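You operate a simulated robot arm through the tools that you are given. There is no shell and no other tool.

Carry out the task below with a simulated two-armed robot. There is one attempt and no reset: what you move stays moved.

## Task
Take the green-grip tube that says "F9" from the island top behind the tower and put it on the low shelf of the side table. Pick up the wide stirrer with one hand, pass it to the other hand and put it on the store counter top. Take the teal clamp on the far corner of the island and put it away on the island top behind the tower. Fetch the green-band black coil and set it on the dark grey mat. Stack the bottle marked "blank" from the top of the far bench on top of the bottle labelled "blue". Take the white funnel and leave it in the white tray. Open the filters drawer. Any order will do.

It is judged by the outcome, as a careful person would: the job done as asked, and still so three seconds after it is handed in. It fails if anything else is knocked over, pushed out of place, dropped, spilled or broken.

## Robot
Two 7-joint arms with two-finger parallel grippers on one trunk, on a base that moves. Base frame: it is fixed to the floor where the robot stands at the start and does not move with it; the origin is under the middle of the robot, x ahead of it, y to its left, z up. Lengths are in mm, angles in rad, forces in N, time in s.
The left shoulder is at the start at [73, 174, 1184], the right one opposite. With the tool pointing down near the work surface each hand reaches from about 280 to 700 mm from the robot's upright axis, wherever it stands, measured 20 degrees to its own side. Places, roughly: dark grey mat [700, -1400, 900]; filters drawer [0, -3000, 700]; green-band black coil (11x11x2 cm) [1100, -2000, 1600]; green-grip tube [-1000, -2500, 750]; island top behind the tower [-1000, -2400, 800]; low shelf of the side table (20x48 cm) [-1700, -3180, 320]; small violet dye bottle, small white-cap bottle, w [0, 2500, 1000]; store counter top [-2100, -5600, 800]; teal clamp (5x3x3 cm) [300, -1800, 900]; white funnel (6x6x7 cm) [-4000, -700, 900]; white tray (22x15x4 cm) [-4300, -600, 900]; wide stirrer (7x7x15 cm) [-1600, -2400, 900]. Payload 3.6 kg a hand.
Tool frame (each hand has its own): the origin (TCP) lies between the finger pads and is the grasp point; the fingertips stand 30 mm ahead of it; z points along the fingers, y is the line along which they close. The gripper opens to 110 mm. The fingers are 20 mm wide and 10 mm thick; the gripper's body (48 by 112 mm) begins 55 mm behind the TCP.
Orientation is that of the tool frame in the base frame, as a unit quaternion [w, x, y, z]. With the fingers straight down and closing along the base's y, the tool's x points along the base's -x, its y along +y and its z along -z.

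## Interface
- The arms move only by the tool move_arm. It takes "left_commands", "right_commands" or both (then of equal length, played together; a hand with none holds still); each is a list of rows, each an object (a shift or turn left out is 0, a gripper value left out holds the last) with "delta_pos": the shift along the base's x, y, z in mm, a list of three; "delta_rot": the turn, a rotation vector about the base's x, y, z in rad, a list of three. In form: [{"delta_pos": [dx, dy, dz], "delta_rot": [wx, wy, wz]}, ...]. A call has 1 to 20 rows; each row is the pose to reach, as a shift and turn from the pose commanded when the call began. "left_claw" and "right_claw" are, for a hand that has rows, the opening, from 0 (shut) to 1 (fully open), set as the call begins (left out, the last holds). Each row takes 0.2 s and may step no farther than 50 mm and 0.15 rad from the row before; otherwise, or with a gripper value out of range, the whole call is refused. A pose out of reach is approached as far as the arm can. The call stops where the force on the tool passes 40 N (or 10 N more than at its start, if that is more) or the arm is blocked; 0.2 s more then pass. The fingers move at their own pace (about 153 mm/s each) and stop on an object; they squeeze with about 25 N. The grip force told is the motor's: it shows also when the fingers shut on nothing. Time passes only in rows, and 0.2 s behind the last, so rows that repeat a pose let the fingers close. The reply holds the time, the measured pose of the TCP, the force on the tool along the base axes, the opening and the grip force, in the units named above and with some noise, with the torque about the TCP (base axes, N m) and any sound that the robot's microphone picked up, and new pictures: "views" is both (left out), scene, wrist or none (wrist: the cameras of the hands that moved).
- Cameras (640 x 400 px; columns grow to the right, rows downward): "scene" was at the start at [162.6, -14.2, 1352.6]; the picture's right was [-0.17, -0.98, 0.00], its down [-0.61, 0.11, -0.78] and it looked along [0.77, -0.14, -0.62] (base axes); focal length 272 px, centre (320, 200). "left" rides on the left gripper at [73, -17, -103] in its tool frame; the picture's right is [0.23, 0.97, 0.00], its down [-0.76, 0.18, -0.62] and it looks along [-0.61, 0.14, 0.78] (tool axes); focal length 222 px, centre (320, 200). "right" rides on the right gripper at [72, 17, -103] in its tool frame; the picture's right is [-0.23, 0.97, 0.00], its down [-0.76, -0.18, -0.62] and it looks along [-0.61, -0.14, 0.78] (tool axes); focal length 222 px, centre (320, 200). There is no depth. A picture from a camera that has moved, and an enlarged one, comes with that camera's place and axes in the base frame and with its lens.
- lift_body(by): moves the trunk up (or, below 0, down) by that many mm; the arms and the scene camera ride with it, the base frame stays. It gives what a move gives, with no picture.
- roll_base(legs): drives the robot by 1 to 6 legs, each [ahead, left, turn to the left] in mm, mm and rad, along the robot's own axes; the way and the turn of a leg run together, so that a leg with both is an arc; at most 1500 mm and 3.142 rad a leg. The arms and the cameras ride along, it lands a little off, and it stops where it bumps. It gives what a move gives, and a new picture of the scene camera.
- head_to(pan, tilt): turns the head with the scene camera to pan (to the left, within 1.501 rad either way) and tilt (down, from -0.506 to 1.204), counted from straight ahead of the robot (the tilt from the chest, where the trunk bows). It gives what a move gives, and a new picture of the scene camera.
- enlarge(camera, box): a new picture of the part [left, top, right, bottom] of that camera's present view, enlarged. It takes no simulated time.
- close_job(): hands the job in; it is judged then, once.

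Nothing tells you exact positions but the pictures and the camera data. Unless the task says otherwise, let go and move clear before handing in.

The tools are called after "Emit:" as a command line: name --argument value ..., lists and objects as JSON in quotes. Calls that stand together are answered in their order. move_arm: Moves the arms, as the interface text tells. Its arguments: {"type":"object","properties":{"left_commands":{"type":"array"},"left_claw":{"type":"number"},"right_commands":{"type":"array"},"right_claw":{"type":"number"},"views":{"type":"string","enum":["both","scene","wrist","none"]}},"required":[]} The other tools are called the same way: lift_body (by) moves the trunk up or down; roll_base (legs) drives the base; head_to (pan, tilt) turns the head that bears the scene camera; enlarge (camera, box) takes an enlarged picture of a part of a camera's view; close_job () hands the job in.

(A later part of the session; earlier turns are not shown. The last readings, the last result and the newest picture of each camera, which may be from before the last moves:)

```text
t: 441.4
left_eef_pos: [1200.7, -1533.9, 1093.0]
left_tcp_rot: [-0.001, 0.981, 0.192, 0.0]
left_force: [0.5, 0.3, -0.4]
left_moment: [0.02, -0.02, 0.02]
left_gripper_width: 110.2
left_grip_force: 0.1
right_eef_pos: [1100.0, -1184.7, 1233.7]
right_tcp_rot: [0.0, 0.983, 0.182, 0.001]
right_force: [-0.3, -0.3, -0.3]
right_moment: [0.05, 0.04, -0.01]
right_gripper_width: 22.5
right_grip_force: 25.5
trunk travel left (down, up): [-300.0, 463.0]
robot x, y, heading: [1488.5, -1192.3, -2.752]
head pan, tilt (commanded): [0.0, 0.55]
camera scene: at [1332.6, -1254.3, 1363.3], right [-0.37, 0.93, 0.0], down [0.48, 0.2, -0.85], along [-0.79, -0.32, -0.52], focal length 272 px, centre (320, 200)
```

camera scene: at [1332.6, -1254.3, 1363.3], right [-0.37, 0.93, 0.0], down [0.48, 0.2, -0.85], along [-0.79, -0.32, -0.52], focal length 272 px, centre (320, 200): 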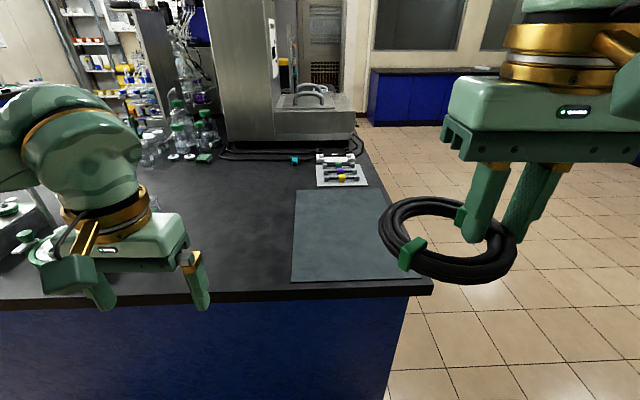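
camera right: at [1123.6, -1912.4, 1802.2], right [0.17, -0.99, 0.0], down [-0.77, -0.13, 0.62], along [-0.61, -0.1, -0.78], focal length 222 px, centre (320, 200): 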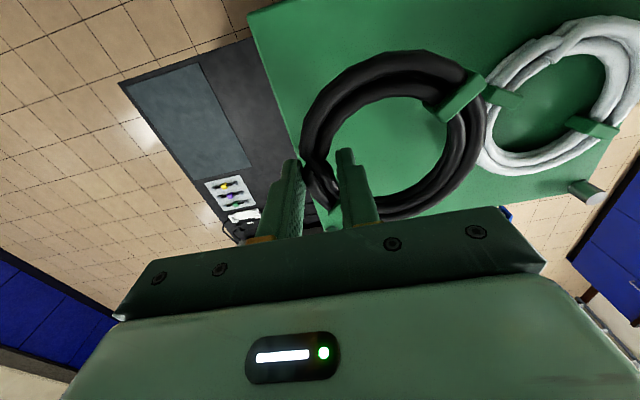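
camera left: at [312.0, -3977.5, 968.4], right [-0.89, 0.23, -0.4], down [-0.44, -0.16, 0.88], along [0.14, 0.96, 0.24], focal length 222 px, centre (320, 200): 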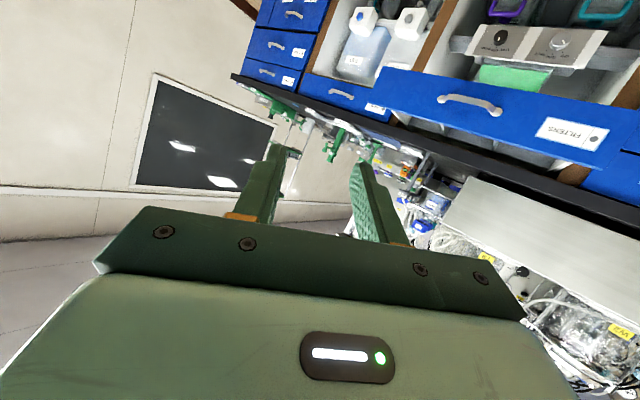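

The coil is steady and the mat spans roughly u −156…290 (center near [678, -1462]). Driving ahead to bring it over the mat.

Emit:
roll_base --legs '[[280, 0, 0]]'

Emit:
move_arm --right_commands '[{"delta_pos": [-22, -9, -40]}, {"delta_pos": [-44, -18, -80]}, {"delta_pos": [-66, -27, -120]}, {"delta_pos": [-88, -36, -160]}, {"delta_pos": [-105, -43, -200]}, {"delta_pos": [-120, -50, -240]}, {"delta_pos": [-132, -55, -270]}, {"delta_pos": [-132, -55, -290]}, {"delta_pos": [-132, -55, -290]}]' --right_claw 0 --views "both"

```text
t: 443.4
left_eef_pos: [935.6, -1643.1, 1091.1]
left_tcp_rot: [0.001, 0.981, 0.193, 0.002]
left_force: [-0.1, 0.1, 0.5]
left_moment: [0.02, -0.02, 0.0]
left_gripper_width: 110.1
left_grip_force: 0.1
right_eef_pos: [833.1, -1294.9, 1234.8]
right_tcp_rot: [0.0, 0.983, 0.184, 0.0]
right_force: [0.3, -0.2, -1.3]
right_moment: [0.03, -0.01, -0.01]
right_gripper_width: 22.3
right_grip_force: 25.1
trunk travel left (down, up): [-300.0, 463.0]
robot x, y, heading: [1225.2, -1300.8, -2.757]
head pan, tilt (commanded): [0.0, 0.55]
camera scene: at [1064.8, -1363.6, 1363.2], right [-0.38, 0.93, 0.0], down [0.48, 0.2, -0.85], along [-0.79, -0.32, -0.52], focal length 272 px, centre (320, 200)
```

scene: 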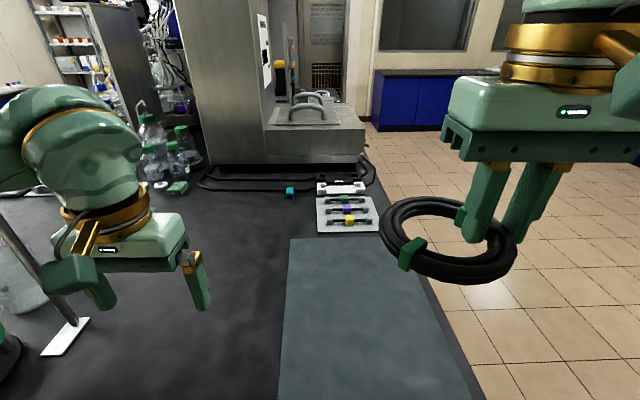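

```text
t: 445.4
left_eef_pos: [935.9, -1643.1, 1092.7]
left_tcp_rot: [0.0, 0.981, 0.194, 0.001]
left_force: [-1.1, 0.5, -0.6]
left_moment: [0.02, -0.01, 0.02]
left_gripper_width: 109.9
left_grip_force: 0.0
right_eef_pos: [701.6, -1350.2, 943.9]
right_tcp_rot: [0.0, 0.983, 0.184, 0.0]
right_force: [-0.5, -0.8, -1.5]
right_moment: [-0.01, 0.02, 0.01]
right_gripper_width: 22.6
right_grip_force: 25.1
trunk travel left (down, up): [-300.0, 463.0]
robot x, y, heading: [1223.9, -1303.6, -2.754]
head pan, tilt (commanded): [0.0, 0.55]
camera scene: at [1065.8, -1363.3, 1363.3], right [-0.38, 0.93, 0.0], down [0.48, 0.2, -0.85], along [-0.79, -0.32, -0.52], focal length 272 px, centre (320, 200)
camera right: at [775.0, -1341.3, 1048.4], right [0.14, -0.99, 0.0], down [-0.78, -0.11, 0.62], along [-0.62, -0.09, -0.78], focal length 222 px, centre (320, 200)
```

scene: 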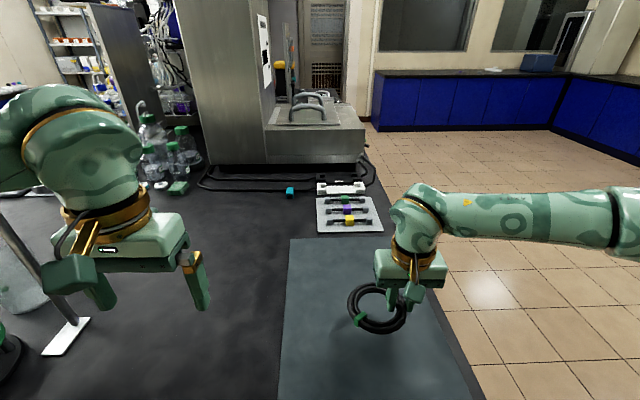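
right: 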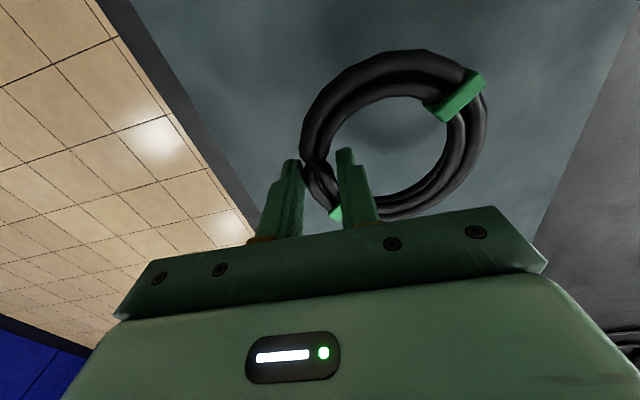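

The coil is over the mat; I'll shift it ~40 mm toward the mat's middle and lower it.

Emit:
move_arm --right_commands '[{"delta_pos": [8, -18, -10]}, {"delta_pos": [15, -37, -25]}, {"delta_pos": [15, -37, -40]}, {"delta_pos": [15, -37, -50]}, {"delta_pos": [15, -37, -50]}]' --right_claw 0 --views "none"

Emit:
move_arm --right_commands '[{"delta_pos": [0, 0, -3]}, {"delta_pos": [0, 0, -6]}, {"delta_pos": [0, 0, -6]}]' --right_claw 0 --views "both"

```text
t: 446.6
left_eef_pos: [935.9, -1644.3, 1093.1]
left_tcp_rot: [0.0, 0.981, 0.193, 0.001]
left_force: [-0.7, 0.7, 0.4]
left_moment: [-0.02, 0.01, 0.01]
left_gripper_width: 109.9
left_grip_force: 0.1
right_eef_pos: [718.4, -1388.2, 894.1]
right_tcp_rot: [0.0, 0.983, 0.184, 0.0]
right_force: [0.6, 0.0, -0.4]
right_moment: [0.0, -0.04, -0.01]
right_gripper_width: 22.1
right_grip_force: 24.7
trunk travel left (down, up): [-300.0, 463.0]
robot x, y, heading: [1222.9, -1299.5, -2.751]
head pan, tilt (commanded): [0.0, 0.55]
```

```text
t: 447.4
left_eef_pos: [936.8, -1644.1, 1092.2]
left_tcp_rot: [0.0, 0.981, 0.193, 0.001]
left_force: [0.0, -0.3, 0.0]
left_moment: [0.03, -0.03, 0.0]
left_gripper_width: 110.0
left_grip_force: 0.0
right_eef_pos: [718.0, -1389.0, 888.4]
right_tcp_rot: [0.0, 0.983, 0.184, 0.001]
right_force: [0.5, -0.7, 0.0]
right_moment: [0.01, 0.01, -0.01]
right_gripper_width: 22.5
right_grip_force: 24.9
trunk travel left (down, up): [-300.0, 463.0]
robot x, y, heading: [1223.0, -1299.5, -2.755]
head pan, tilt (commanded): [0.0, 0.55]
camera scene: at [1065.7, -1363.2, 1363.3], right [-0.38, 0.93, 0.0], down [0.48, 0.2, -0.85], along [-0.79, -0.32, -0.52], focal length 272 px, centre (320, 200)
camera right: at [792.4, -1378.9, 992.9], right [0.14, -0.99, 0.0], down [-0.78, -0.11, 0.62], along [-0.62, -0.09, -0.78], focal length 222 px, centre (320, 200)
```

scene: 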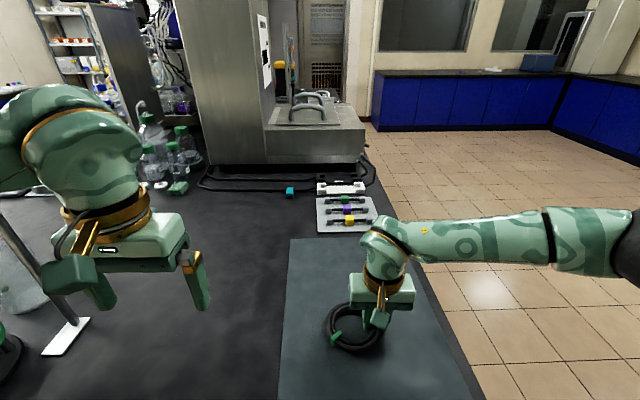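
right: 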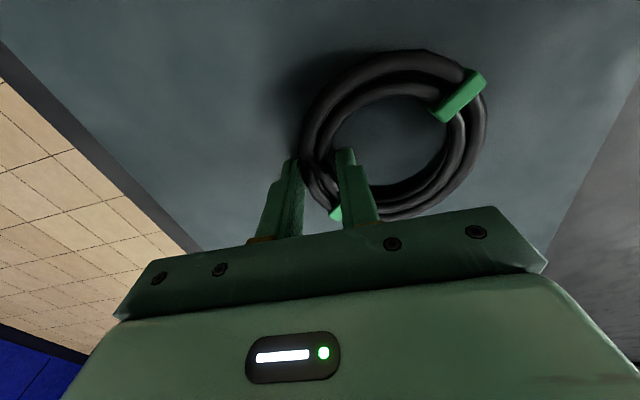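

Emit:
move_arm --right_commands '[{"delta_pos": [0, 0, -2]}, {"delta_pos": [0, 0, -4]}, {"delta_pos": [0, 0, -4]}]' --right_claw 0 --views "none"

Emit:
enlarge --camera "scene" --box '[290, 220, 450, 370]'

```text
t: 448.1
left_eef_pos: [936.0, -1643.2, 1094.1]
left_tcp_rot: [-0.001, 0.981, 0.193, 0.001]
left_force: [0.0, 0.6, 0.4]
left_moment: [0.04, 0.02, -0.01]
left_gripper_width: 110.2
left_grip_force: 0.1
right_eef_pos: [717.4, -1387.8, 885.9]
right_tcp_rot: [0.001, 0.983, 0.184, -0.001]
right_force: [-0.6, 2.9, 13.3]
right_moment: [0.12, -0.25, 0.0]
right_gripper_width: 22.7
right_grip_force: 25.1
trunk travel left (down, up): [-300.0, 463.0]
robot x, y, heading: [1227.6, -1299.2, -2.753]
head pan, tilt (commanded): [0.0, 0.55]
```

```text
2.67 times, centred on (370, 295) of scene
camera zoom: at [1067.0, -1362.6, 1363.7], right [-0.38, 0.93, 0.0], down [0.48, 0.2, -0.85], along [-0.79, -0.32, -0.52], focal length 726 px, centre (187, -53)
```

zoom: 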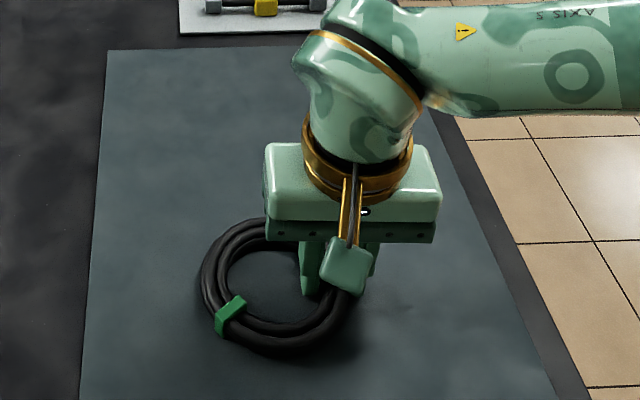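

The coil touches the mat. Releasing.

Emit:
move_arm --right_commands '[{"delta_pos": [0, 0, 1.5]}, {"delta_pos": [0, 0, 1.5]}]' --right_claw 0 --views "none"

Emit:
move_arm --right_commands '[{"delta_pos": [0, 0, 0]}, {"delta_pos": [0, 0, 0]}, {"delta_pos": [0, 0, 0]}]' --right_claw 0.42 --views "none"

Emit:
move_arm --right_commands '[{"delta_pos": [0, 0, 20]}, {"delta_pos": [0, 0, 50]}, {"delta_pos": [0, 0, 90]}, {"delta_pos": [20, 8, 130]}, {"delta_pos": [45, 18, 165]}, {"delta_pos": [70, 28, 195]}, {"delta_pos": [100, 40, 215]}, {"delta_pos": [130, 50, 230]}, {"delta_pos": [130, 50, 230]}]' --right_claw 0.42 --views "scene"

Emit:
enlarge --camera "scene" --box '[240, 170, 480, 370]'

```text
t: 448.8
left_eef_pos: [935.8, -1644.4, 1091.8]
left_tcp_rot: [0.0, 0.981, 0.195, 0.001]
left_force: [-0.3, -1.0, -0.1]
left_moment: [-0.04, 0.01, 0.01]
left_gripper_width: 109.8
left_grip_force: 0.1
right_eef_pos: [718.4, -1389.1, 885.5]
right_tcp_rot: [-0.001, 0.983, 0.184, 0.0]
right_force: [-1.9, -2.1, 3.7]
right_moment: [-0.13, 0.24, 0.02]
right_gripper_width: 22.3
right_grip_force: 24.8
trunk travel left (down, up): [-300.0, 463.0]
robot x, y, heading: [1224.2, -1296.5, -2.756]
head pan, tilt (commanded): [0.0, 0.55]
```

```text
t: 449.6
left_eef_pos: [934.5, -1643.9, 1092.3]
left_tcp_rot: [0.0, 0.981, 0.195, 0.001]
left_force: [-0.7, -0.9, -0.4]
left_moment: [0.0, 0.0, 0.04]
left_gripper_width: 110.1
left_grip_force: 0.0
right_eef_pos: [718.0, -1388.5, 886.5]
right_tcp_rot: [0.0, 0.983, 0.184, 0.001]
right_force: [0.3, -0.6, 1.1]
right_moment: [-0.04, 0.01, -0.01]
right_gripper_width: 46.1
right_grip_force: 0.0
trunk travel left (down, up): [-300.0, 463.0]
robot x, y, heading: [1223.5, -1302.8, -2.756]
head pan, tilt (commanded): [0.0, 0.55]
```

```text
t: 451.6
left_eef_pos: [935.2, -1644.1, 1092.2]
left_tcp_rot: [0.0, 0.981, 0.194, 0.001]
left_force: [0.1, 0.0, 0.5]
left_moment: [0.03, 0.02, 0.02]
left_gripper_width: 109.8
left_grip_force: 0.0
right_eef_pos: [846.5, -1337.9, 1117.1]
right_tcp_rot: [0.0, 0.983, 0.184, 0.002]
right_force: [0.6, -0.3, 0.7]
right_moment: [0.0, -0.01, 0.0]
right_gripper_width: 46.3
right_grip_force: 0.1
trunk travel left (down, up): [-300.0, 463.0]
robot x, y, heading: [1224.3, -1298.9, -2.757]
head pan, tilt (commanded): [0.0, 0.55]
camera scene: at [1065.3, -1363.4, 1363.2], right [-0.38, 0.93, 0.0], down [0.48, 0.2, -0.85], along [-0.79, -0.32, -0.52], focal length 272 px, centre (320, 200)
```

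scene: 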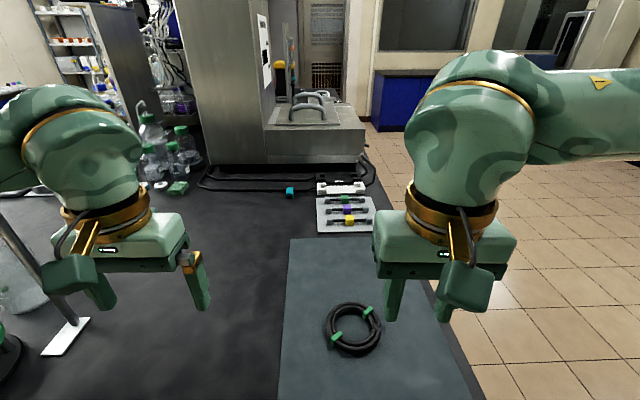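

```text
2.00 times, centred on (360, 270) of scene
camera zoom: at [1065.3, -1363.4, 1363.2], right [-0.38, 0.93, 0.0], down [0.48, 0.2, -0.85], along [-0.79, -0.32, -0.52], focal length 545 px, centre (240, 60)
```

zoom: 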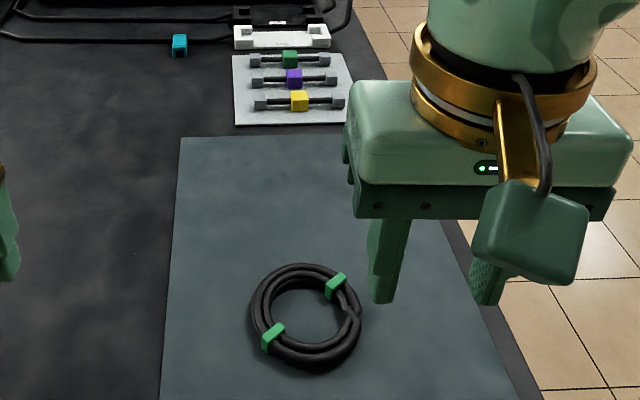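

The green-band black coil lies on the mat. Now the teal clamp at about [310, -1787]: I'll go around to the island's front side and face it.

Emit:
roll_base --legs '[[0, -500, 0], [0, 0, 1.575], [0, -850, 0]]'

Emit:
head_to --pan -0.2 --tilt 0.6

```text
t: 462.3
left_eef_pos: [572.3, -1416.2, 1093.2]
left_tcp_rot: [-0.001, 0.578, 0.816, 0.0]
left_force: [-0.9, 0.8, 0.7]
left_moment: [0.01, 0.01, -0.01]
left_gripper_width: 110.0
left_grip_force: 0.1
right_eef_pos: [264.0, -1490.4, 1117.7]
right_tcp_rot: [0.0, 0.585, 0.811, 0.001]
right_force: [-0.2, 0.2, 1.0]
right_moment: [0.03, 0.0, 0.01]
right_gripper_width: 46.2
right_grip_force: 0.0
trunk travel left (down, up): [-300.0, 463.0]
robot x, y, heading: [245.0, -1111.8, -1.234]
head pan, tilt (commanded): [0.0, 0.55]
camera scene: at [299.3, -1270.4, 1363.3], right [-0.94, -0.33, 0.0], down [-0.17, 0.49, -0.85], along [0.28, -0.8, -0.52], focal length 272 px, centre (320, 200)
```

scene: 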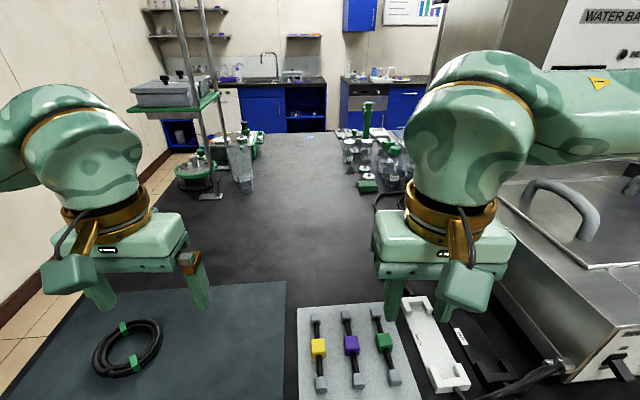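

```text
t: 463.1
left_eef_pos: [573.0, -1416.5, 1092.8]
left_tcp_rot: [-0.002, 0.578, 0.816, -0.001]
left_force: [-0.5, 0.4, 0.2]
left_moment: [0.01, 0.01, -0.01]
left_gripper_width: 109.7
left_grip_force: 0.0
right_eef_pos: [265.0, -1490.2, 1118.4]
right_tcp_rot: [-0.001, 0.585, 0.811, 0.0]
right_force: [-0.5, 0.0, 0.0]
right_moment: [0.01, 0.0, -0.01]
right_gripper_width: 46.1
right_grip_force: 0.1
trunk travel left (down, up): [-300.0, 463.0]
robot x, y, heading: [247.6, -1110.4, -1.239]
head pan, tilt (commanded): [-0.201, 0.6]
camera scene: at [282.3, -1273.0, 1358.8], right [-0.99, -0.14, 0.0], down [-0.08, 0.56, -0.82], along [0.11, -0.82, -0.57], focal length 272 px, centre (320, 200)
```

scene: 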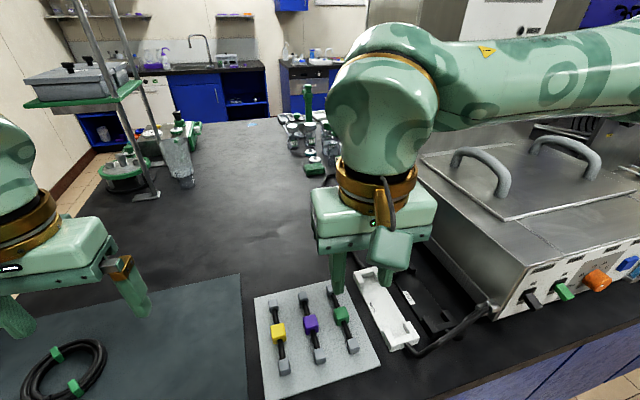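

Emit:
enlarge --camera "right" --box '[0, 0, 640, 400]'

Emit:
head_to --pan 0.35 --tilt 0.55

```text
1.00 times, centred on (320, 200) of right (not enlarged: the box is as wide or as high as the picture)
camera zoom: at [257.5, -1416.6, 1221.9], right [1.0, 0.09, 0.0], down [0.07, -0.78, 0.62], along [0.06, -0.62, -0.78], focal length 222 px, centre (320, 200)
```

zoom: 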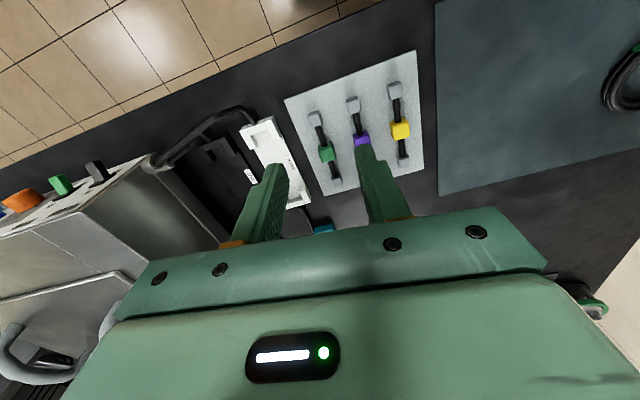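

```text
t: 464.0
left_eef_pos: [572.5, -1415.6, 1092.4]
left_tcp_rot: [-0.001, 0.577, 0.817, 0.001]
left_force: [0.7, -0.1, -0.2]
left_moment: [0.0, 0.0, 0.0]
left_gripper_width: 109.9
left_grip_force: 0.1
right_eef_pos: [263.6, -1489.6, 1118.3]
right_tcp_rot: [0.0, 0.586, 0.81, 0.001]
right_force: [0.6, -0.2, -0.8]
right_moment: [0.01, 0.0, 0.0]
right_gripper_width: 46.2
right_grip_force: 0.0
trunk travel left (down, up): [-300.0, 463.0]
robot x, y, heading: [245.5, -1109.2, -1.238]
head pan, tilt (commanded): [0.351, 0.55]
camera scene: at [327.1, -1254.9, 1363.3], right [-0.77, -0.63, 0.0], down [-0.33, 0.4, -0.85], along [0.54, -0.66, -0.52], focal length 272 px, centre (320, 200)
```

scene: 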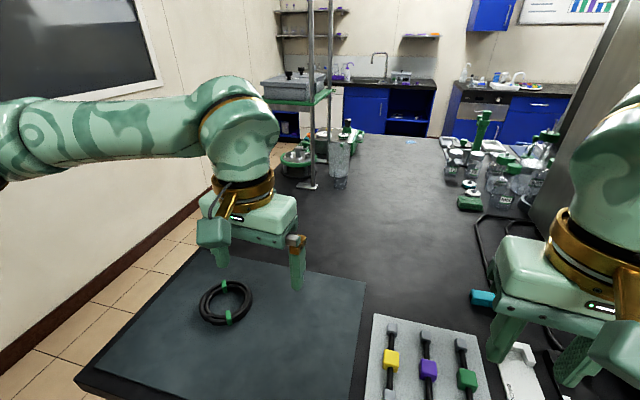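

The clamp is at about [302, -1790]; straight-on my right elbow would crowd the water bath. I'll turn left so the right shoulder leads, as I did for the tube.

Emit:
roll_base --legs '[[0, 0, 0.958], [-117, -93, 0]]'

Emit:
head_to --pan -1.0 --tilt 0.6

```text
t: 467.9
left_eef_pos: [543.6, -1073.7, 1093.1]
left_tcp_rot: [-0.001, 0.13, 0.992, 0.0]
left_force: [-0.4, 0.3, 0.0]
left_moment: [0.0, -0.01, -0.03]
left_gripper_width: 109.9
left_grip_force: 0.1
right_eef_pos: [428.5, -1370.4, 1117.8]
right_tcp_rot: [0.0, 0.141, 0.99, 0.001]
right_force: [-0.7, -0.3, 0.2]
right_moment: [0.02, -0.01, -0.02]
right_gripper_width: 46.2
right_grip_force: 0.0
trunk travel left (down, up): [-300.0, 463.0]
robot x, y, heading: [106.9, -1172.2, -0.26]
head pan, tilt (commanded): [0.351, 0.55]
camera scene: at [270.5, -1184.4, 1363.5], right [0.09, -1.0, 0.0], down [-0.52, -0.04, -0.85], along [0.85, 0.07, -0.52], focal length 272 px, centre (320, 200)
```

scene: 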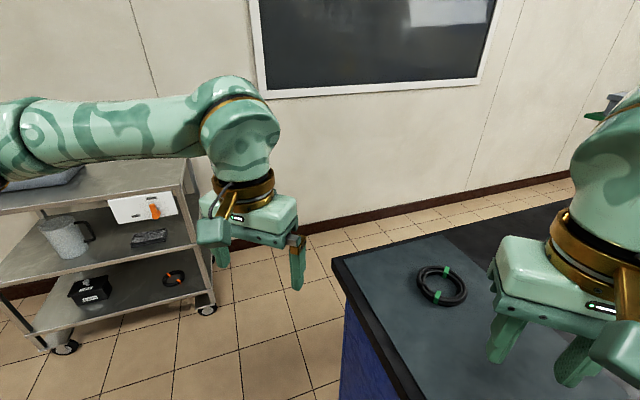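

```text
t: 469.4
left_eef_pos: [544.3, -1073.2, 1093.0]
left_tcp_rot: [-0.001, 0.129, 0.992, 0.0]
left_force: [0.1, 0.7, -0.7]
left_moment: [0.03, 0.01, -0.01]
left_gripper_width: 110.2
left_grip_force: 0.1
right_eef_pos: [429.5, -1370.5, 1118.5]
right_tcp_rot: [-0.001, 0.14, 0.99, 0.0]
right_force: [-0.3, -0.6, 0.1]
right_moment: [-0.02, -0.01, -0.03]
right_gripper_width: 46.0
right_grip_force: 0.0
trunk travel left (down, up): [-300.0, 463.0]
robot x, y, heading: [109.7, -1169.0, -0.264]
head pan, tilt (commanded): [-1.0, 0.6]
camera scene: at [209.4, -1275.8, 1358.8], right [-0.95, -0.3, 0.0], down [-0.17, 0.54, -0.82], along [0.25, -0.79, -0.57], focal length 272 px, centre (320, 200)
```

scene: 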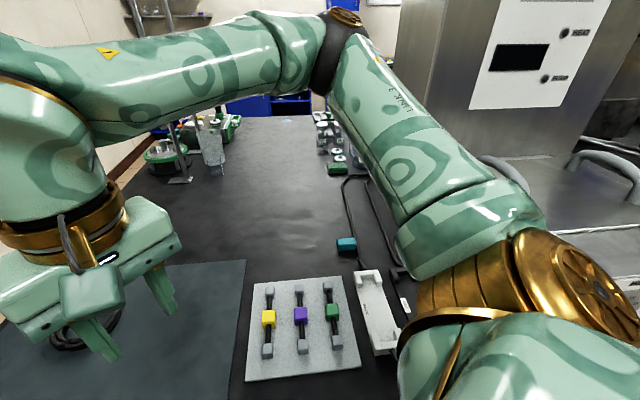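

Emit:
enlarge --camera "scene" --box '[306, 220, 386, 270]'

```text
8.00 times, centred on (346, 245) of scene
camera zoom: at [209.4, -1275.8, 1358.8], right [-0.95, -0.3, 0.0], down [-0.17, 0.54, -0.82], along [0.25, -0.79, -0.57], focal length 2180 px, centre (112, -160)
```

zoom: 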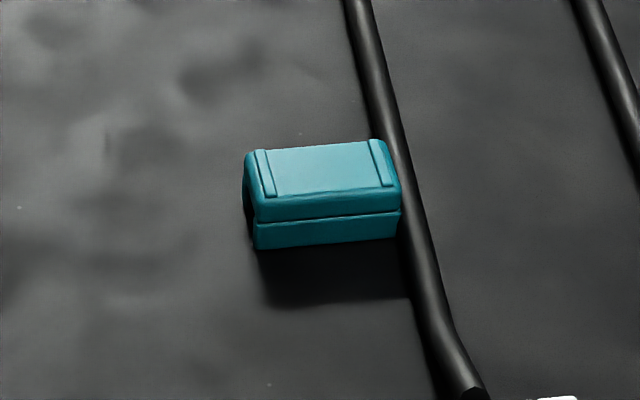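

The clamp's long side runs along the island and a hose touches its far end, so I'll close across its 30 mm width. Turning the right tool clockwise while extending toward it.

Emit:
move_arm --right_commands '[{"delta_pos": [-3, -12, -3], "delta_rot": [0, 0, -0.1345]}, {"delta_pos": [-6, -24, -6], "delta_rot": [0, 0, -0.269]}, {"delta_pos": [-9, -36, -9], "delta_rot": [0, 0, -0.4035]}, {"delta_pos": [-12, -48, -12], "delta_rot": [0, 0, -0.538]}, {"delta_pos": [-15, -60, -15], "delta_rot": [0, 0, -0.6725]}, {"delta_pos": [-18, -72, -18], "delta_rot": [0, 0, -0.807]}, {"delta_pos": [-21, -84, -21], "delta_rot": [0, 0, -0.9415]}, {"delta_pos": [-24, -96, -24], "delta_rot": [0, 0, -1.076]}, {"delta_pos": [-27, -108, -27], "delta_rot": [0, 0, -1.2105]}, {"delta_pos": [-30, -120, -30], "delta_rot": [0, 0, -1.345]}, {"delta_pos": [-33, -132, -33], "delta_rot": [0, 0, -1.4795]}, {"delta_pos": [-36, -144, -36], "delta_rot": [0, 0, -1.614]}, {"delta_pos": [-39, -156, -40], "delta_rot": [0, 0, -1.7485]}, {"delta_pos": [-42, -168, -44], "delta_rot": [0, 0, -1.883]}, {"delta_pos": [-45, -180, -48], "delta_rot": [0, 0, -2.0175]}, {"delta_pos": [-48, -192, -52], "delta_rot": [0, 0, -2.152]}, {"delta_pos": [-51, -204, -56], "delta_rot": [0, 0, -2.2865]}, {"delta_pos": [-54, -212, -60], "delta_rot": [0, 0, -2.42]}, {"delta_pos": [-54, -212, -60], "delta_rot": [0, 0, -2.42]}]' --right_claw 0.72 --views "both"

```text
t: 473.4
left_eef_pos: [544.7, -1072.6, 1091.5]
left_tcp_rot: [-0.001, 0.129, 0.992, 0.0]
left_force: [0.0, 0.1, -0.6]
left_moment: [-0.01, -0.01, -0.01]
left_gripper_width: 110.0
left_grip_force: 0.0
right_eef_pos: [375.2, -1582.3, 1058.8]
right_tcp_rot: [-0.001, 0.976, 0.218, 0.0]
right_force: [-0.3, 0.7, -0.5]
right_moment: [0.0, 0.01, 0.02]
right_gripper_width: 79.3
right_grip_force: 0.1
trunk travel left (down, up): [-300.0, 463.0]
robot x, y, heading: [107.9, -1173.2, -0.259]
head pan, tilt (commanded): [-1.0, 0.6]
camera scene: at [209.3, -1275.8, 1358.8], right [-0.95, -0.3, 0.0], down [-0.17, 0.54, -0.82], along [0.25, -0.79, -0.57], focal length 272 px, centre (320, 200)
camera right: at [448.4, -1567.5, 1163.6], right [0.21, -0.98, 0.0], down [-0.77, -0.16, 0.62], along [-0.61, -0.13, -0.78], focal length 222 px, centre (320, 200)
```

scene: 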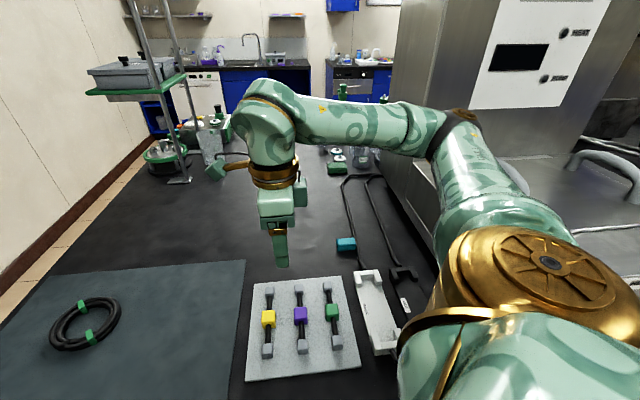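
right: 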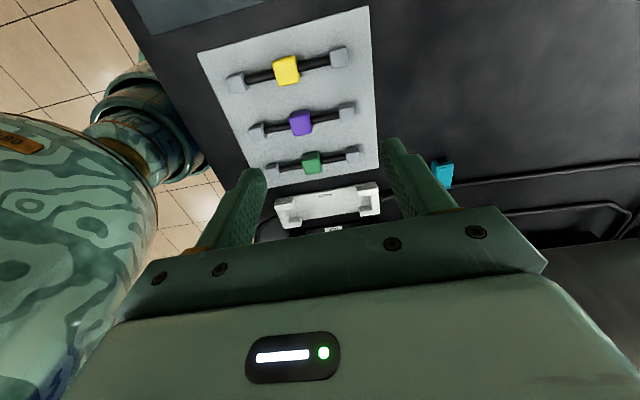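

The right tool is turned as needed. Moving above the clamp.

Emit:
move_arm --right_commands '[{"delta_pos": [-14, -40, -20]}, {"delta_pos": [-28, -80, -40]}, {"delta_pos": [-42, -120, -60]}, {"delta_pos": [-56, -160, -80]}, {"delta_pos": [-71, -205, -100]}, {"delta_pos": [-71, -205, -100]}]' --right_claw 0.72 --views "both"

Emit:
enlarge --camera "right" --box '[240, 80, 440, 220]'

```text
refused: row 5 steps farther than a row can; nothing moved
```

```text
2.86 times, centred on (340, 150) of right
camera zoom: at [448.4, -1567.5, 1163.6], right [0.21, -0.98, 0.0], down [-0.77, -0.16, 0.62], along [-0.61, -0.13, -0.78], focal length 635 px, centre (263, 343)
```

zoom: 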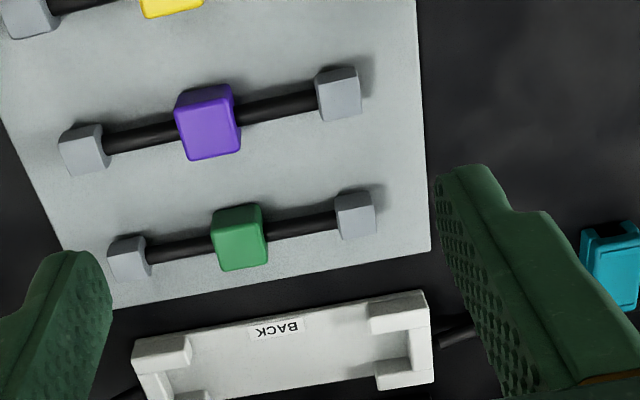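

Emit:
move_arm --right_commands '[{"delta_pos": [-12, -34, -17]}, {"delta_pos": [-24, -68, -34]}, {"delta_pos": [-36, -102, -50]}, {"delta_pos": [-48, -136, -67]}, {"delta_pos": [-60, -170, -84]}, {"delta_pos": [-71, -205, -100]}, {"delta_pos": [-71, -205, -100]}]' --right_claw 0.72 --views "both"

Emit:
enlarge --camera "right" --box '[240, 80, 440, 220]'

```text
t: 475.0
left_eef_pos: [543.9, -1074.5, 1092.9]
left_tcp_rot: [-0.001, 0.129, 0.992, -0.001]
left_force: [-0.6, 0.0, -0.6]
left_moment: [-0.02, 0.0, -0.02]
left_gripper_width: 110.1
left_grip_force: 0.2
right_eef_pos: [303.5, -1788.2, 962.8]
right_tcp_rot: [0.001, 0.976, 0.219, 0.0]
right_force: [-0.4, 0.0, 0.0]
right_moment: [-0.03, -0.03, 0.0]
right_gripper_width: 79.3
right_grip_force: 0.1
trunk travel left (down, up): [-300.0, 463.0]
robot x, y, heading: [105.5, -1169.5, -0.257]
head pan, tilt (commanded): [-1.0, 0.6]
camera scene: at [209.2, -1275.6, 1358.9], right [-0.95, -0.3, 0.0], down [-0.17, 0.54, -0.83], along [0.25, -0.79, -0.56], focal length 272 px, centre (320, 200)
camera right: at [376.7, -1772.6, 1066.6], right [0.21, -0.98, 0.0], down [-0.77, -0.16, 0.62], along [-0.61, -0.13, -0.78], focal length 222 px, centre (320, 200)
```

scene: 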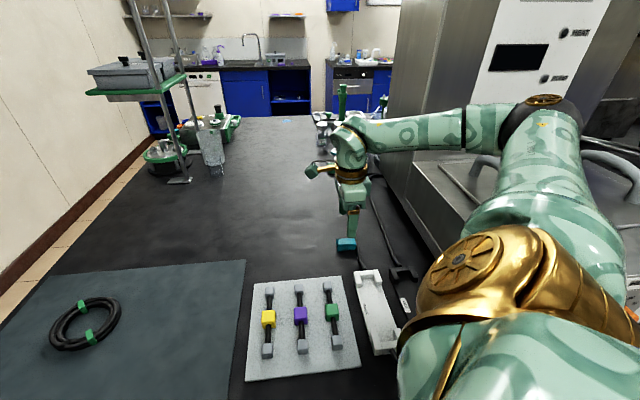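
right: 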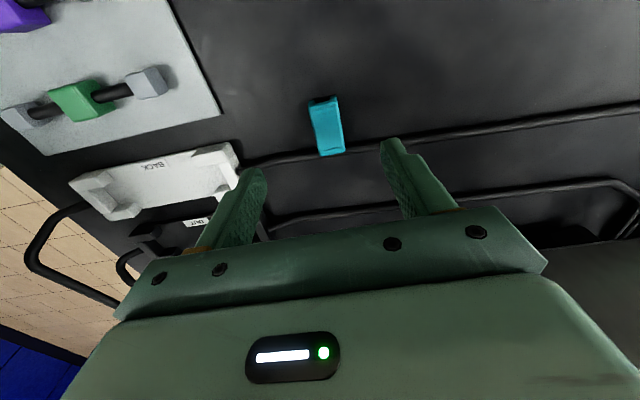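

```text
2.86 times, centred on (340, 150) of right
camera zoom: at [376.7, -1772.6, 1066.6], right [0.21, -0.98, 0.0], down [-0.77, -0.16, 0.62], along [-0.61, -0.13, -0.78], focal length 635 px, centre (263, 343)
```

zoom: 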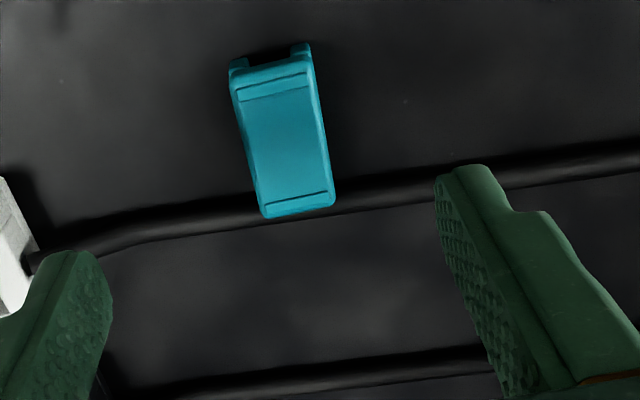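

The clamp sits beside the hose; fingers will go down on its two long sides, biased away from the hose.

Emit:
move_arm --right_commands '[{"delta_pos": [5, -2, -15]}, {"delta_pos": [10, -4, -35]}, {"delta_pos": [10, -4, -55]}, {"delta_pos": [10, -4, -68]}, {"delta_pos": [10, -4, -76]}, {"delta_pos": [10, -4, -76]}]' --right_claw 0.72 --views "wrist"

Emit:
enlarge --camera "scene" --box '[290, 160, 410, 270]'

```text
t: 476.4
left_eef_pos: [543.6, -1072.5, 1092.5]
left_tcp_rot: [-0.001, 0.13, 0.992, 0.0]
left_force: [0.0, -1.0, 1.2]
left_moment: [0.01, 0.03, 0.01]
left_gripper_width: 110.1
left_grip_force: 0.0
right_eef_pos: [316.0, -1790.1, 882.6]
right_tcp_rot: [0.0, 0.976, 0.219, 0.001]
right_force: [-0.2, -0.5, -0.5]
right_moment: [0.0, -0.03, 0.02]
right_gripper_width: 79.1
right_grip_force: 0.2
trunk travel left (down, up): [-300.0, 463.0]
robot x, y, heading: [107.3, -1173.8, -0.263]
head pan, tilt (commanded): [-1.0, 0.6]
camera right: at [388.9, -1775.8, 987.1], right [0.21, -0.98, 0.0], down [-0.77, -0.16, 0.62], along [-0.61, -0.13, -0.78], focal length 222 px, centre (320, 200)
```

right: 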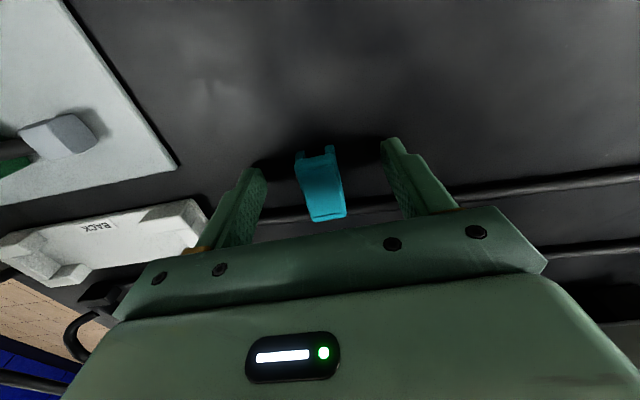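

```text
3.64 times, centred on (350, 215) of scene
camera zoom: at [209.2, -1275.9, 1358.9], right [-0.95, -0.3, 0.0], down [-0.17, 0.54, -0.82], along [0.25, -0.79, -0.57], focal length 991 px, centre (211, 146)
```

zoom: 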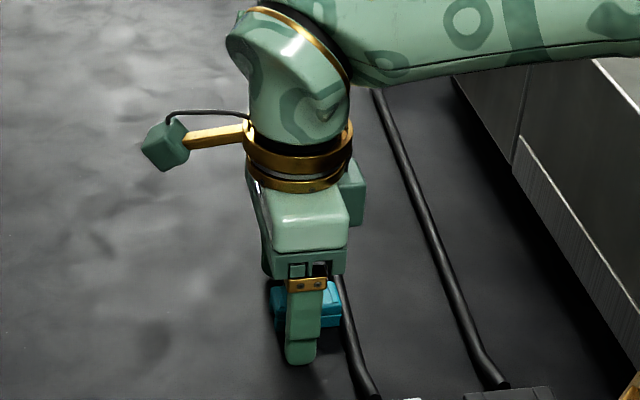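

Fingers are well placed. Closing on the clamp.

Emit:
move_arm --right_commands '[{"delta_pos": [0, 0, 0]}, {"delta_pos": [0, 0, 0]}, {"delta_pos": [0, 0, 0]}, {"delta_pos": [0, 0, 0]}, {"delta_pos": [0, 0, 0]}]' --right_claw 0 --views "wrist"

Emit:
move_arm --right_commands '[{"delta_pos": [0, 0, 6]}, {"delta_pos": [0, 0, 15]}, {"delta_pos": [0, 0, 30]}, {"delta_pos": [0, 0, 50]}, {"delta_pos": [0, 0, 50]}]' --right_claw 0 --views "both"

Emit:
enlarge --camera "scene" --box '[290, 160, 410, 270]'

```text
t: 477.6
left_eef_pos: [544.2, -1073.8, 1091.7]
left_tcp_rot: [0.0, 0.13, 0.992, 0.0]
left_force: [0.2, 0.8, -0.4]
left_moment: [-0.02, 0.0, -0.01]
left_gripper_width: 109.9
left_grip_force: 0.1
right_eef_pos: [316.3, -1790.6, 882.7]
right_tcp_rot: [-0.001, 0.976, 0.219, 0.0]
right_force: [1.0, -0.9, 0.1]
right_moment: [-0.01, 0.03, 0.0]
right_gripper_width: 24.8
right_grip_force: 25.2
trunk travel left (down, up): [-300.0, 463.0]
robot x, y, heading: [110.6, -1175.1, -0.266]
head pan, tilt (commanded): [-1.0, 0.6]
camera right: at [388.9, -1775.9, 987.2], right [0.21, -0.98, 0.0], down [-0.76, -0.16, 0.62], along [-0.61, -0.13, -0.78], focal length 222 px, centre (320, 200)
```

right: 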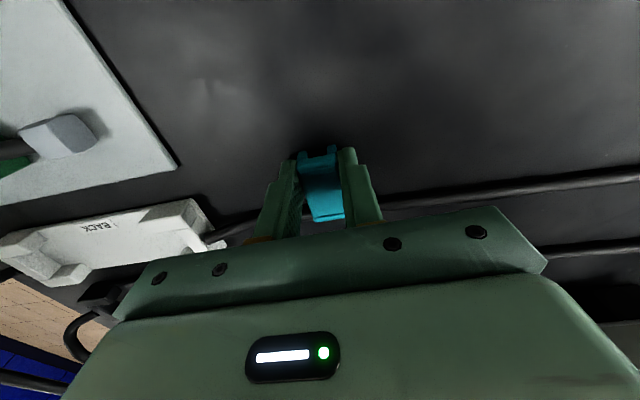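

```text
t: 478.8
left_eef_pos: [545.9, -1073.6, 1091.9]
left_tcp_rot: [0.0, 0.13, 0.992, 0.0]
left_force: [-0.9, -0.1, 0.1]
left_moment: [0.04, -0.02, 0.01]
left_gripper_width: 110.1
left_grip_force: 0.0
right_eef_pos: [315.8, -1792.1, 932.2]
right_tcp_rot: [-0.001, 0.976, 0.22, 0.0]
right_force: [-0.2, -0.1, 0.6]
right_moment: [0.0, -0.02, -0.02]
right_gripper_width: 25.1
right_grip_force: 24.8
trunk travel left (down, up): [-300.0, 463.0]
robot x, y, heading: [105.2, -1174.9, -0.263]
head pan, tilt (commanded): [-1.0, 0.6]
camera scene: at [209.3, -1276.3, 1358.8], right [-0.95, -0.3, 0.0], down [-0.17, 0.54, -0.82], along [0.25, -0.79, -0.57], focal length 272 px, centre (320, 200)
camera right: at [388.9, -1776.6, 1036.5], right [0.21, -0.98, 0.0], down [-0.76, -0.17, 0.62], along [-0.61, -0.13, -0.78], focal length 222 px, centre (320, 200)
```

scene: 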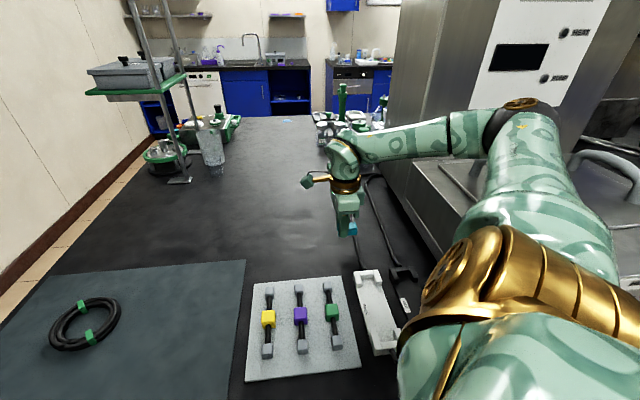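
right: 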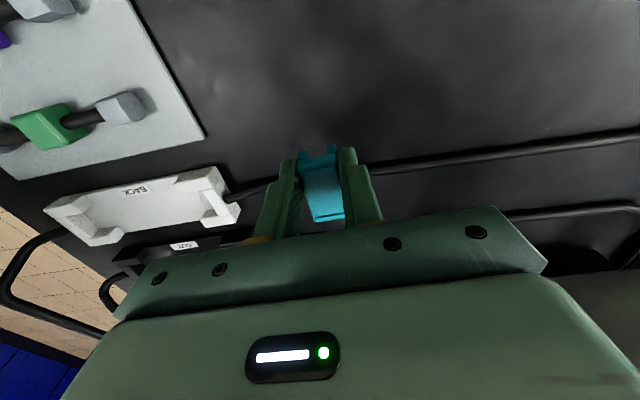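

```text
3.64 times, centred on (350, 215) of scene
camera zoom: at [209.3, -1276.3, 1358.8], right [-0.95, -0.3, 0.0], down [-0.17, 0.54, -0.82], along [0.25, -0.79, -0.57], focal length 991 px, centre (211, 146)
```

zoom: 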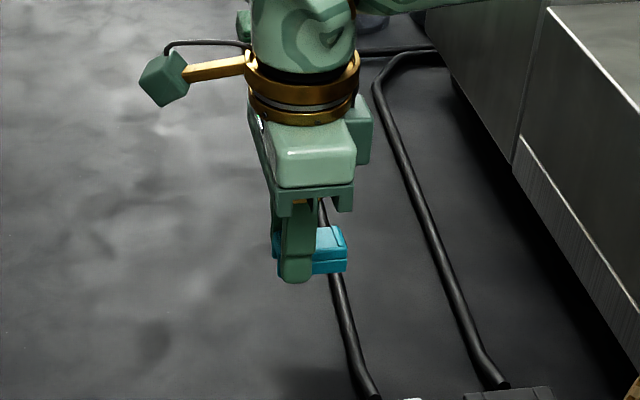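

Clamp held and clear of the hose. Retracting the hand, then driving along the island's front to the spot by the tower.

Emit:
move_arm --right_commands '[{"delta_pos": [8, 28, 25]}, {"delta_pos": [17, 60, 50]}, {"delta_pos": [26, 95, 75]}, {"delta_pos": [35, 130, 95]}, {"delta_pos": [45, 168, 110]}, {"delta_pos": [59, 210, 120]}, {"delta_pos": [59, 210, 120]}]' --right_claw 0 --views "none"

Emit:
roll_base --legs '[[-213, 278, 0], [-551, -423, 0], [-551, -423, 0], [0, 0, 0.2]]'

Emit:
head_to --pan -1.0 --tilt 0.5

```text
t: 480.4
left_eef_pos: [544.3, -1073.0, 1093.0]
left_tcp_rot: [-0.001, 0.13, 0.992, 0.001]
left_force: [-0.1, -0.3, -0.7]
left_moment: [0.04, -0.03, 0.0]
left_gripper_width: 110.1
left_grip_force: 0.0
right_eef_pos: [373.6, -1580.7, 1051.1]
right_tcp_rot: [-0.001, 0.976, 0.217, 0.0]
right_force: [-0.3, 0.2, 0.1]
right_moment: [0.01, 0.0, -0.03]
right_gripper_width: 25.0
right_grip_force: 25.1
trunk travel left (down, up): [-300.0, 463.0]
robot x, y, heading: [107.2, -1170.8, -0.263]
head pan, tilt (commanded): [-1.0, 0.6]
```

```text
t: 490.1
left_eef_pos: [-893.8, -1177.6, 1091.4]
left_tcp_rot: [-0.001, 0.03, 1.0, -0.001]
left_force: [0.2, 0.1, -0.5]
left_moment: [-0.03, 0.0, 0.02]
left_gripper_width: 110.0
left_grip_force: 0.0
right_eef_pos: [-960.7, -1708.0, 1051.7]
right_tcp_rot: [0.001, 0.949, 0.316, 0.0]
right_force: [0.3, 0.1, 0.2]
right_moment: [-0.03, 0.01, -0.02]
right_gripper_width: 25.0
right_grip_force: 25.2
trunk travel left (down, up): [-300.0, 463.0]
robot x, y, heading: [-1305.0, -1355.0, -0.058]
head pan, tilt (commanded): [-1.0, 0.6]
camera scene: at [-1181.9, -1441.6, 1358.8], right [-0.87, -0.49, 0.0], down [-0.28, 0.49, -0.83], along [0.4, -0.72, -0.56], focal length 272 px, centre (320, 200)
```

scene: 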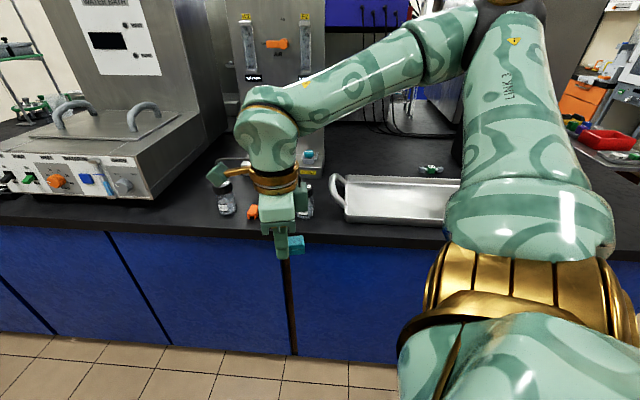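

```text
t: 490.8
left_eef_pos: [-894.3, -1176.7, 1092.5]
left_tcp_rot: [-0.002, 0.03, 1.0, 0.0]
left_force: [0.1, 0.6, 0.5]
left_moment: [0.02, 0.01, 0.01]
left_gripper_width: 109.9
left_grip_force: 0.0
right_eef_pos: [-960.5, -1707.7, 1050.7]
right_tcp_rot: [0.0, 0.949, 0.315, 0.0]
right_force: [0.1, 0.5, -0.7]
right_moment: [0.02, 0.0, -0.02]
right_gripper_width: 24.7
right_grip_force: 25.1
trunk travel left (down, up): [-300.0, 463.0]
robot x, y, heading: [-1304.6, -1360.6, -0.063]
head pan, tilt (commanded): [-1.0, 0.499]
camera scene: at [-1180.7, -1444.4, 1367.9], right [-0.87, -0.49, 0.0], down [-0.23, 0.42, -0.88], along [0.43, -0.77, -0.48], focal length 272 px, centre (320, 200)
```

scene: 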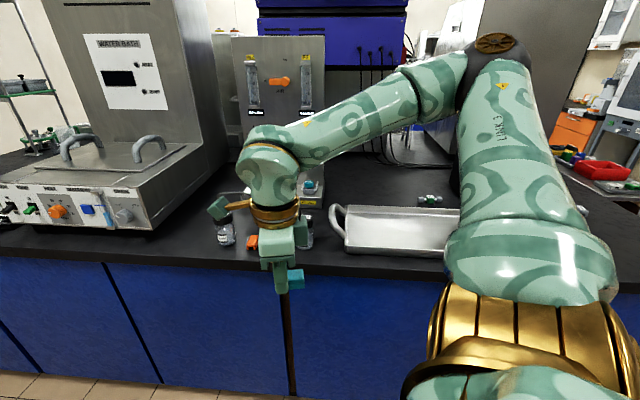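

I'm lined up in front of the tower area with the clamp. Moving in sideways toward the island.

Emit:
roll_base --legs '[[175, -385, 0]]'

Emit:
move_arm --right_commands '[{"delta_pos": [-30, -20, 0]}, {"delta_pos": [-60, -40, -5]}, {"delta_pos": [-90, -60, -12]}, {"delta_pos": [-115, -85, -20]}, {"delta_pos": [-130, -115, -30]}, {"delta_pos": [-130, -115, -30]}]' --right_claw 0 --views "both"

```text
t: 493.4
left_eef_pos: [-743.8, -1585.3, 1091.9]
left_tcp_rot: [-0.001, 0.035, 0.999, 0.0]
left_force: [-0.2, 0.3, -0.1]
left_moment: [0.02, -0.02, -0.04]
left_gripper_width: 109.9
left_grip_force: 0.0
right_eef_pos: [-814.8, -2114.9, 1052.3]
right_tcp_rot: [0.0, 0.951, 0.31, 0.0]
right_force: [0.9, -0.4, -0.1]
right_moment: [-0.01, 0.0, 0.01]
right_gripper_width: 24.9
right_grip_force: 25.7
trunk travel left (down, up): [-300.0, 463.0]
robot x, y, heading: [-1157.8, -1765.0, -0.076]
head pan, tilt (commanded): [-1.0, 0.499]
camera scene: at [-1032.9, -1850.3, 1367.8], right [-0.88, -0.48, 0.0], down [-0.23, 0.42, -0.88], along [0.42, -0.77, -0.48], focal length 272 px, centre (320, 200)
```

scene: 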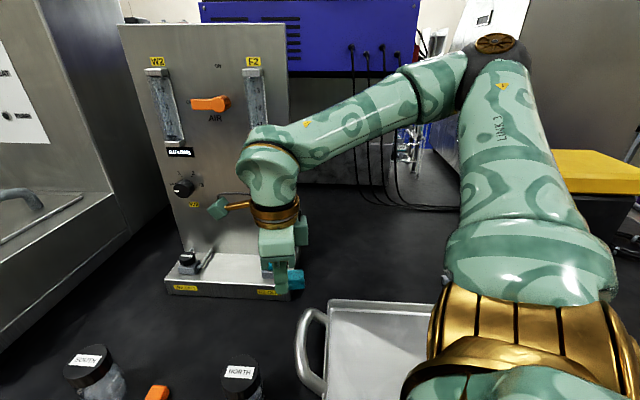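

```text
t: 494.8
left_eef_pos: [-742.3, -1584.6, 1093.1]
left_tcp_rot: [-0.001, 0.035, 0.999, -0.002]
left_force: [0.0, -1.1, -0.6]
left_moment: [0.0, 0.02, 0.02]
left_gripper_width: 110.3
left_grip_force: 0.1
right_eef_pos: [-945.9, -2231.8, 1024.6]
right_tcp_rot: [0.0, 0.95, 0.311, 0.0]
right_force: [0.1, 0.3, -0.4]
right_moment: [0.01, -0.03, -0.01]
right_gripper_width: 25.1
right_grip_force: 25.3
trunk travel left (down, up): [-300.0, 463.0]
robot x, y, heading: [-1155.6, -1765.0, -0.071]
head pan, tilt (commanded): [-1.0, 0.499]
camera scene: at [-1033.1, -1849.4, 1367.9], right [-0.88, -0.48, 0.0], down [-0.23, 0.42, -0.88], along [0.42, -0.77, -0.48], focal length 272 px, centre (320, 200)
camera right: at [-877.2, -2202.7, 1128.1], right [0.39, -0.92, 0.0], down [-0.72, -0.31, 0.62], along [-0.57, -0.24, -0.78], focal length 222 px, centre (320, 200)
```

scene: 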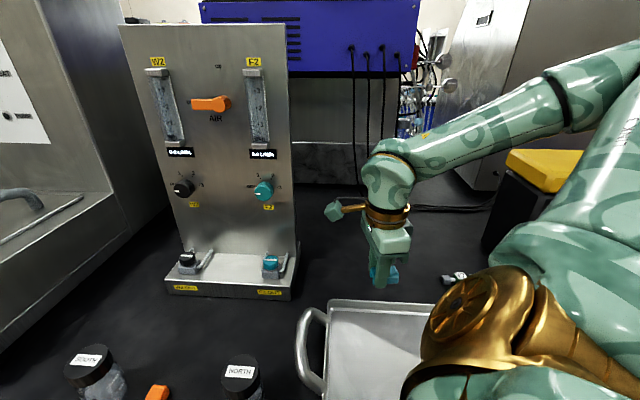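
right: 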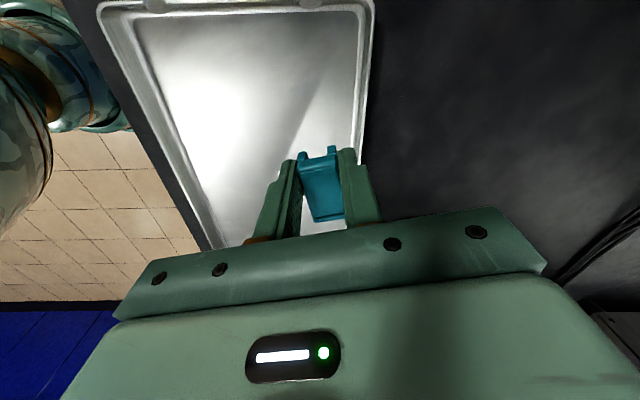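

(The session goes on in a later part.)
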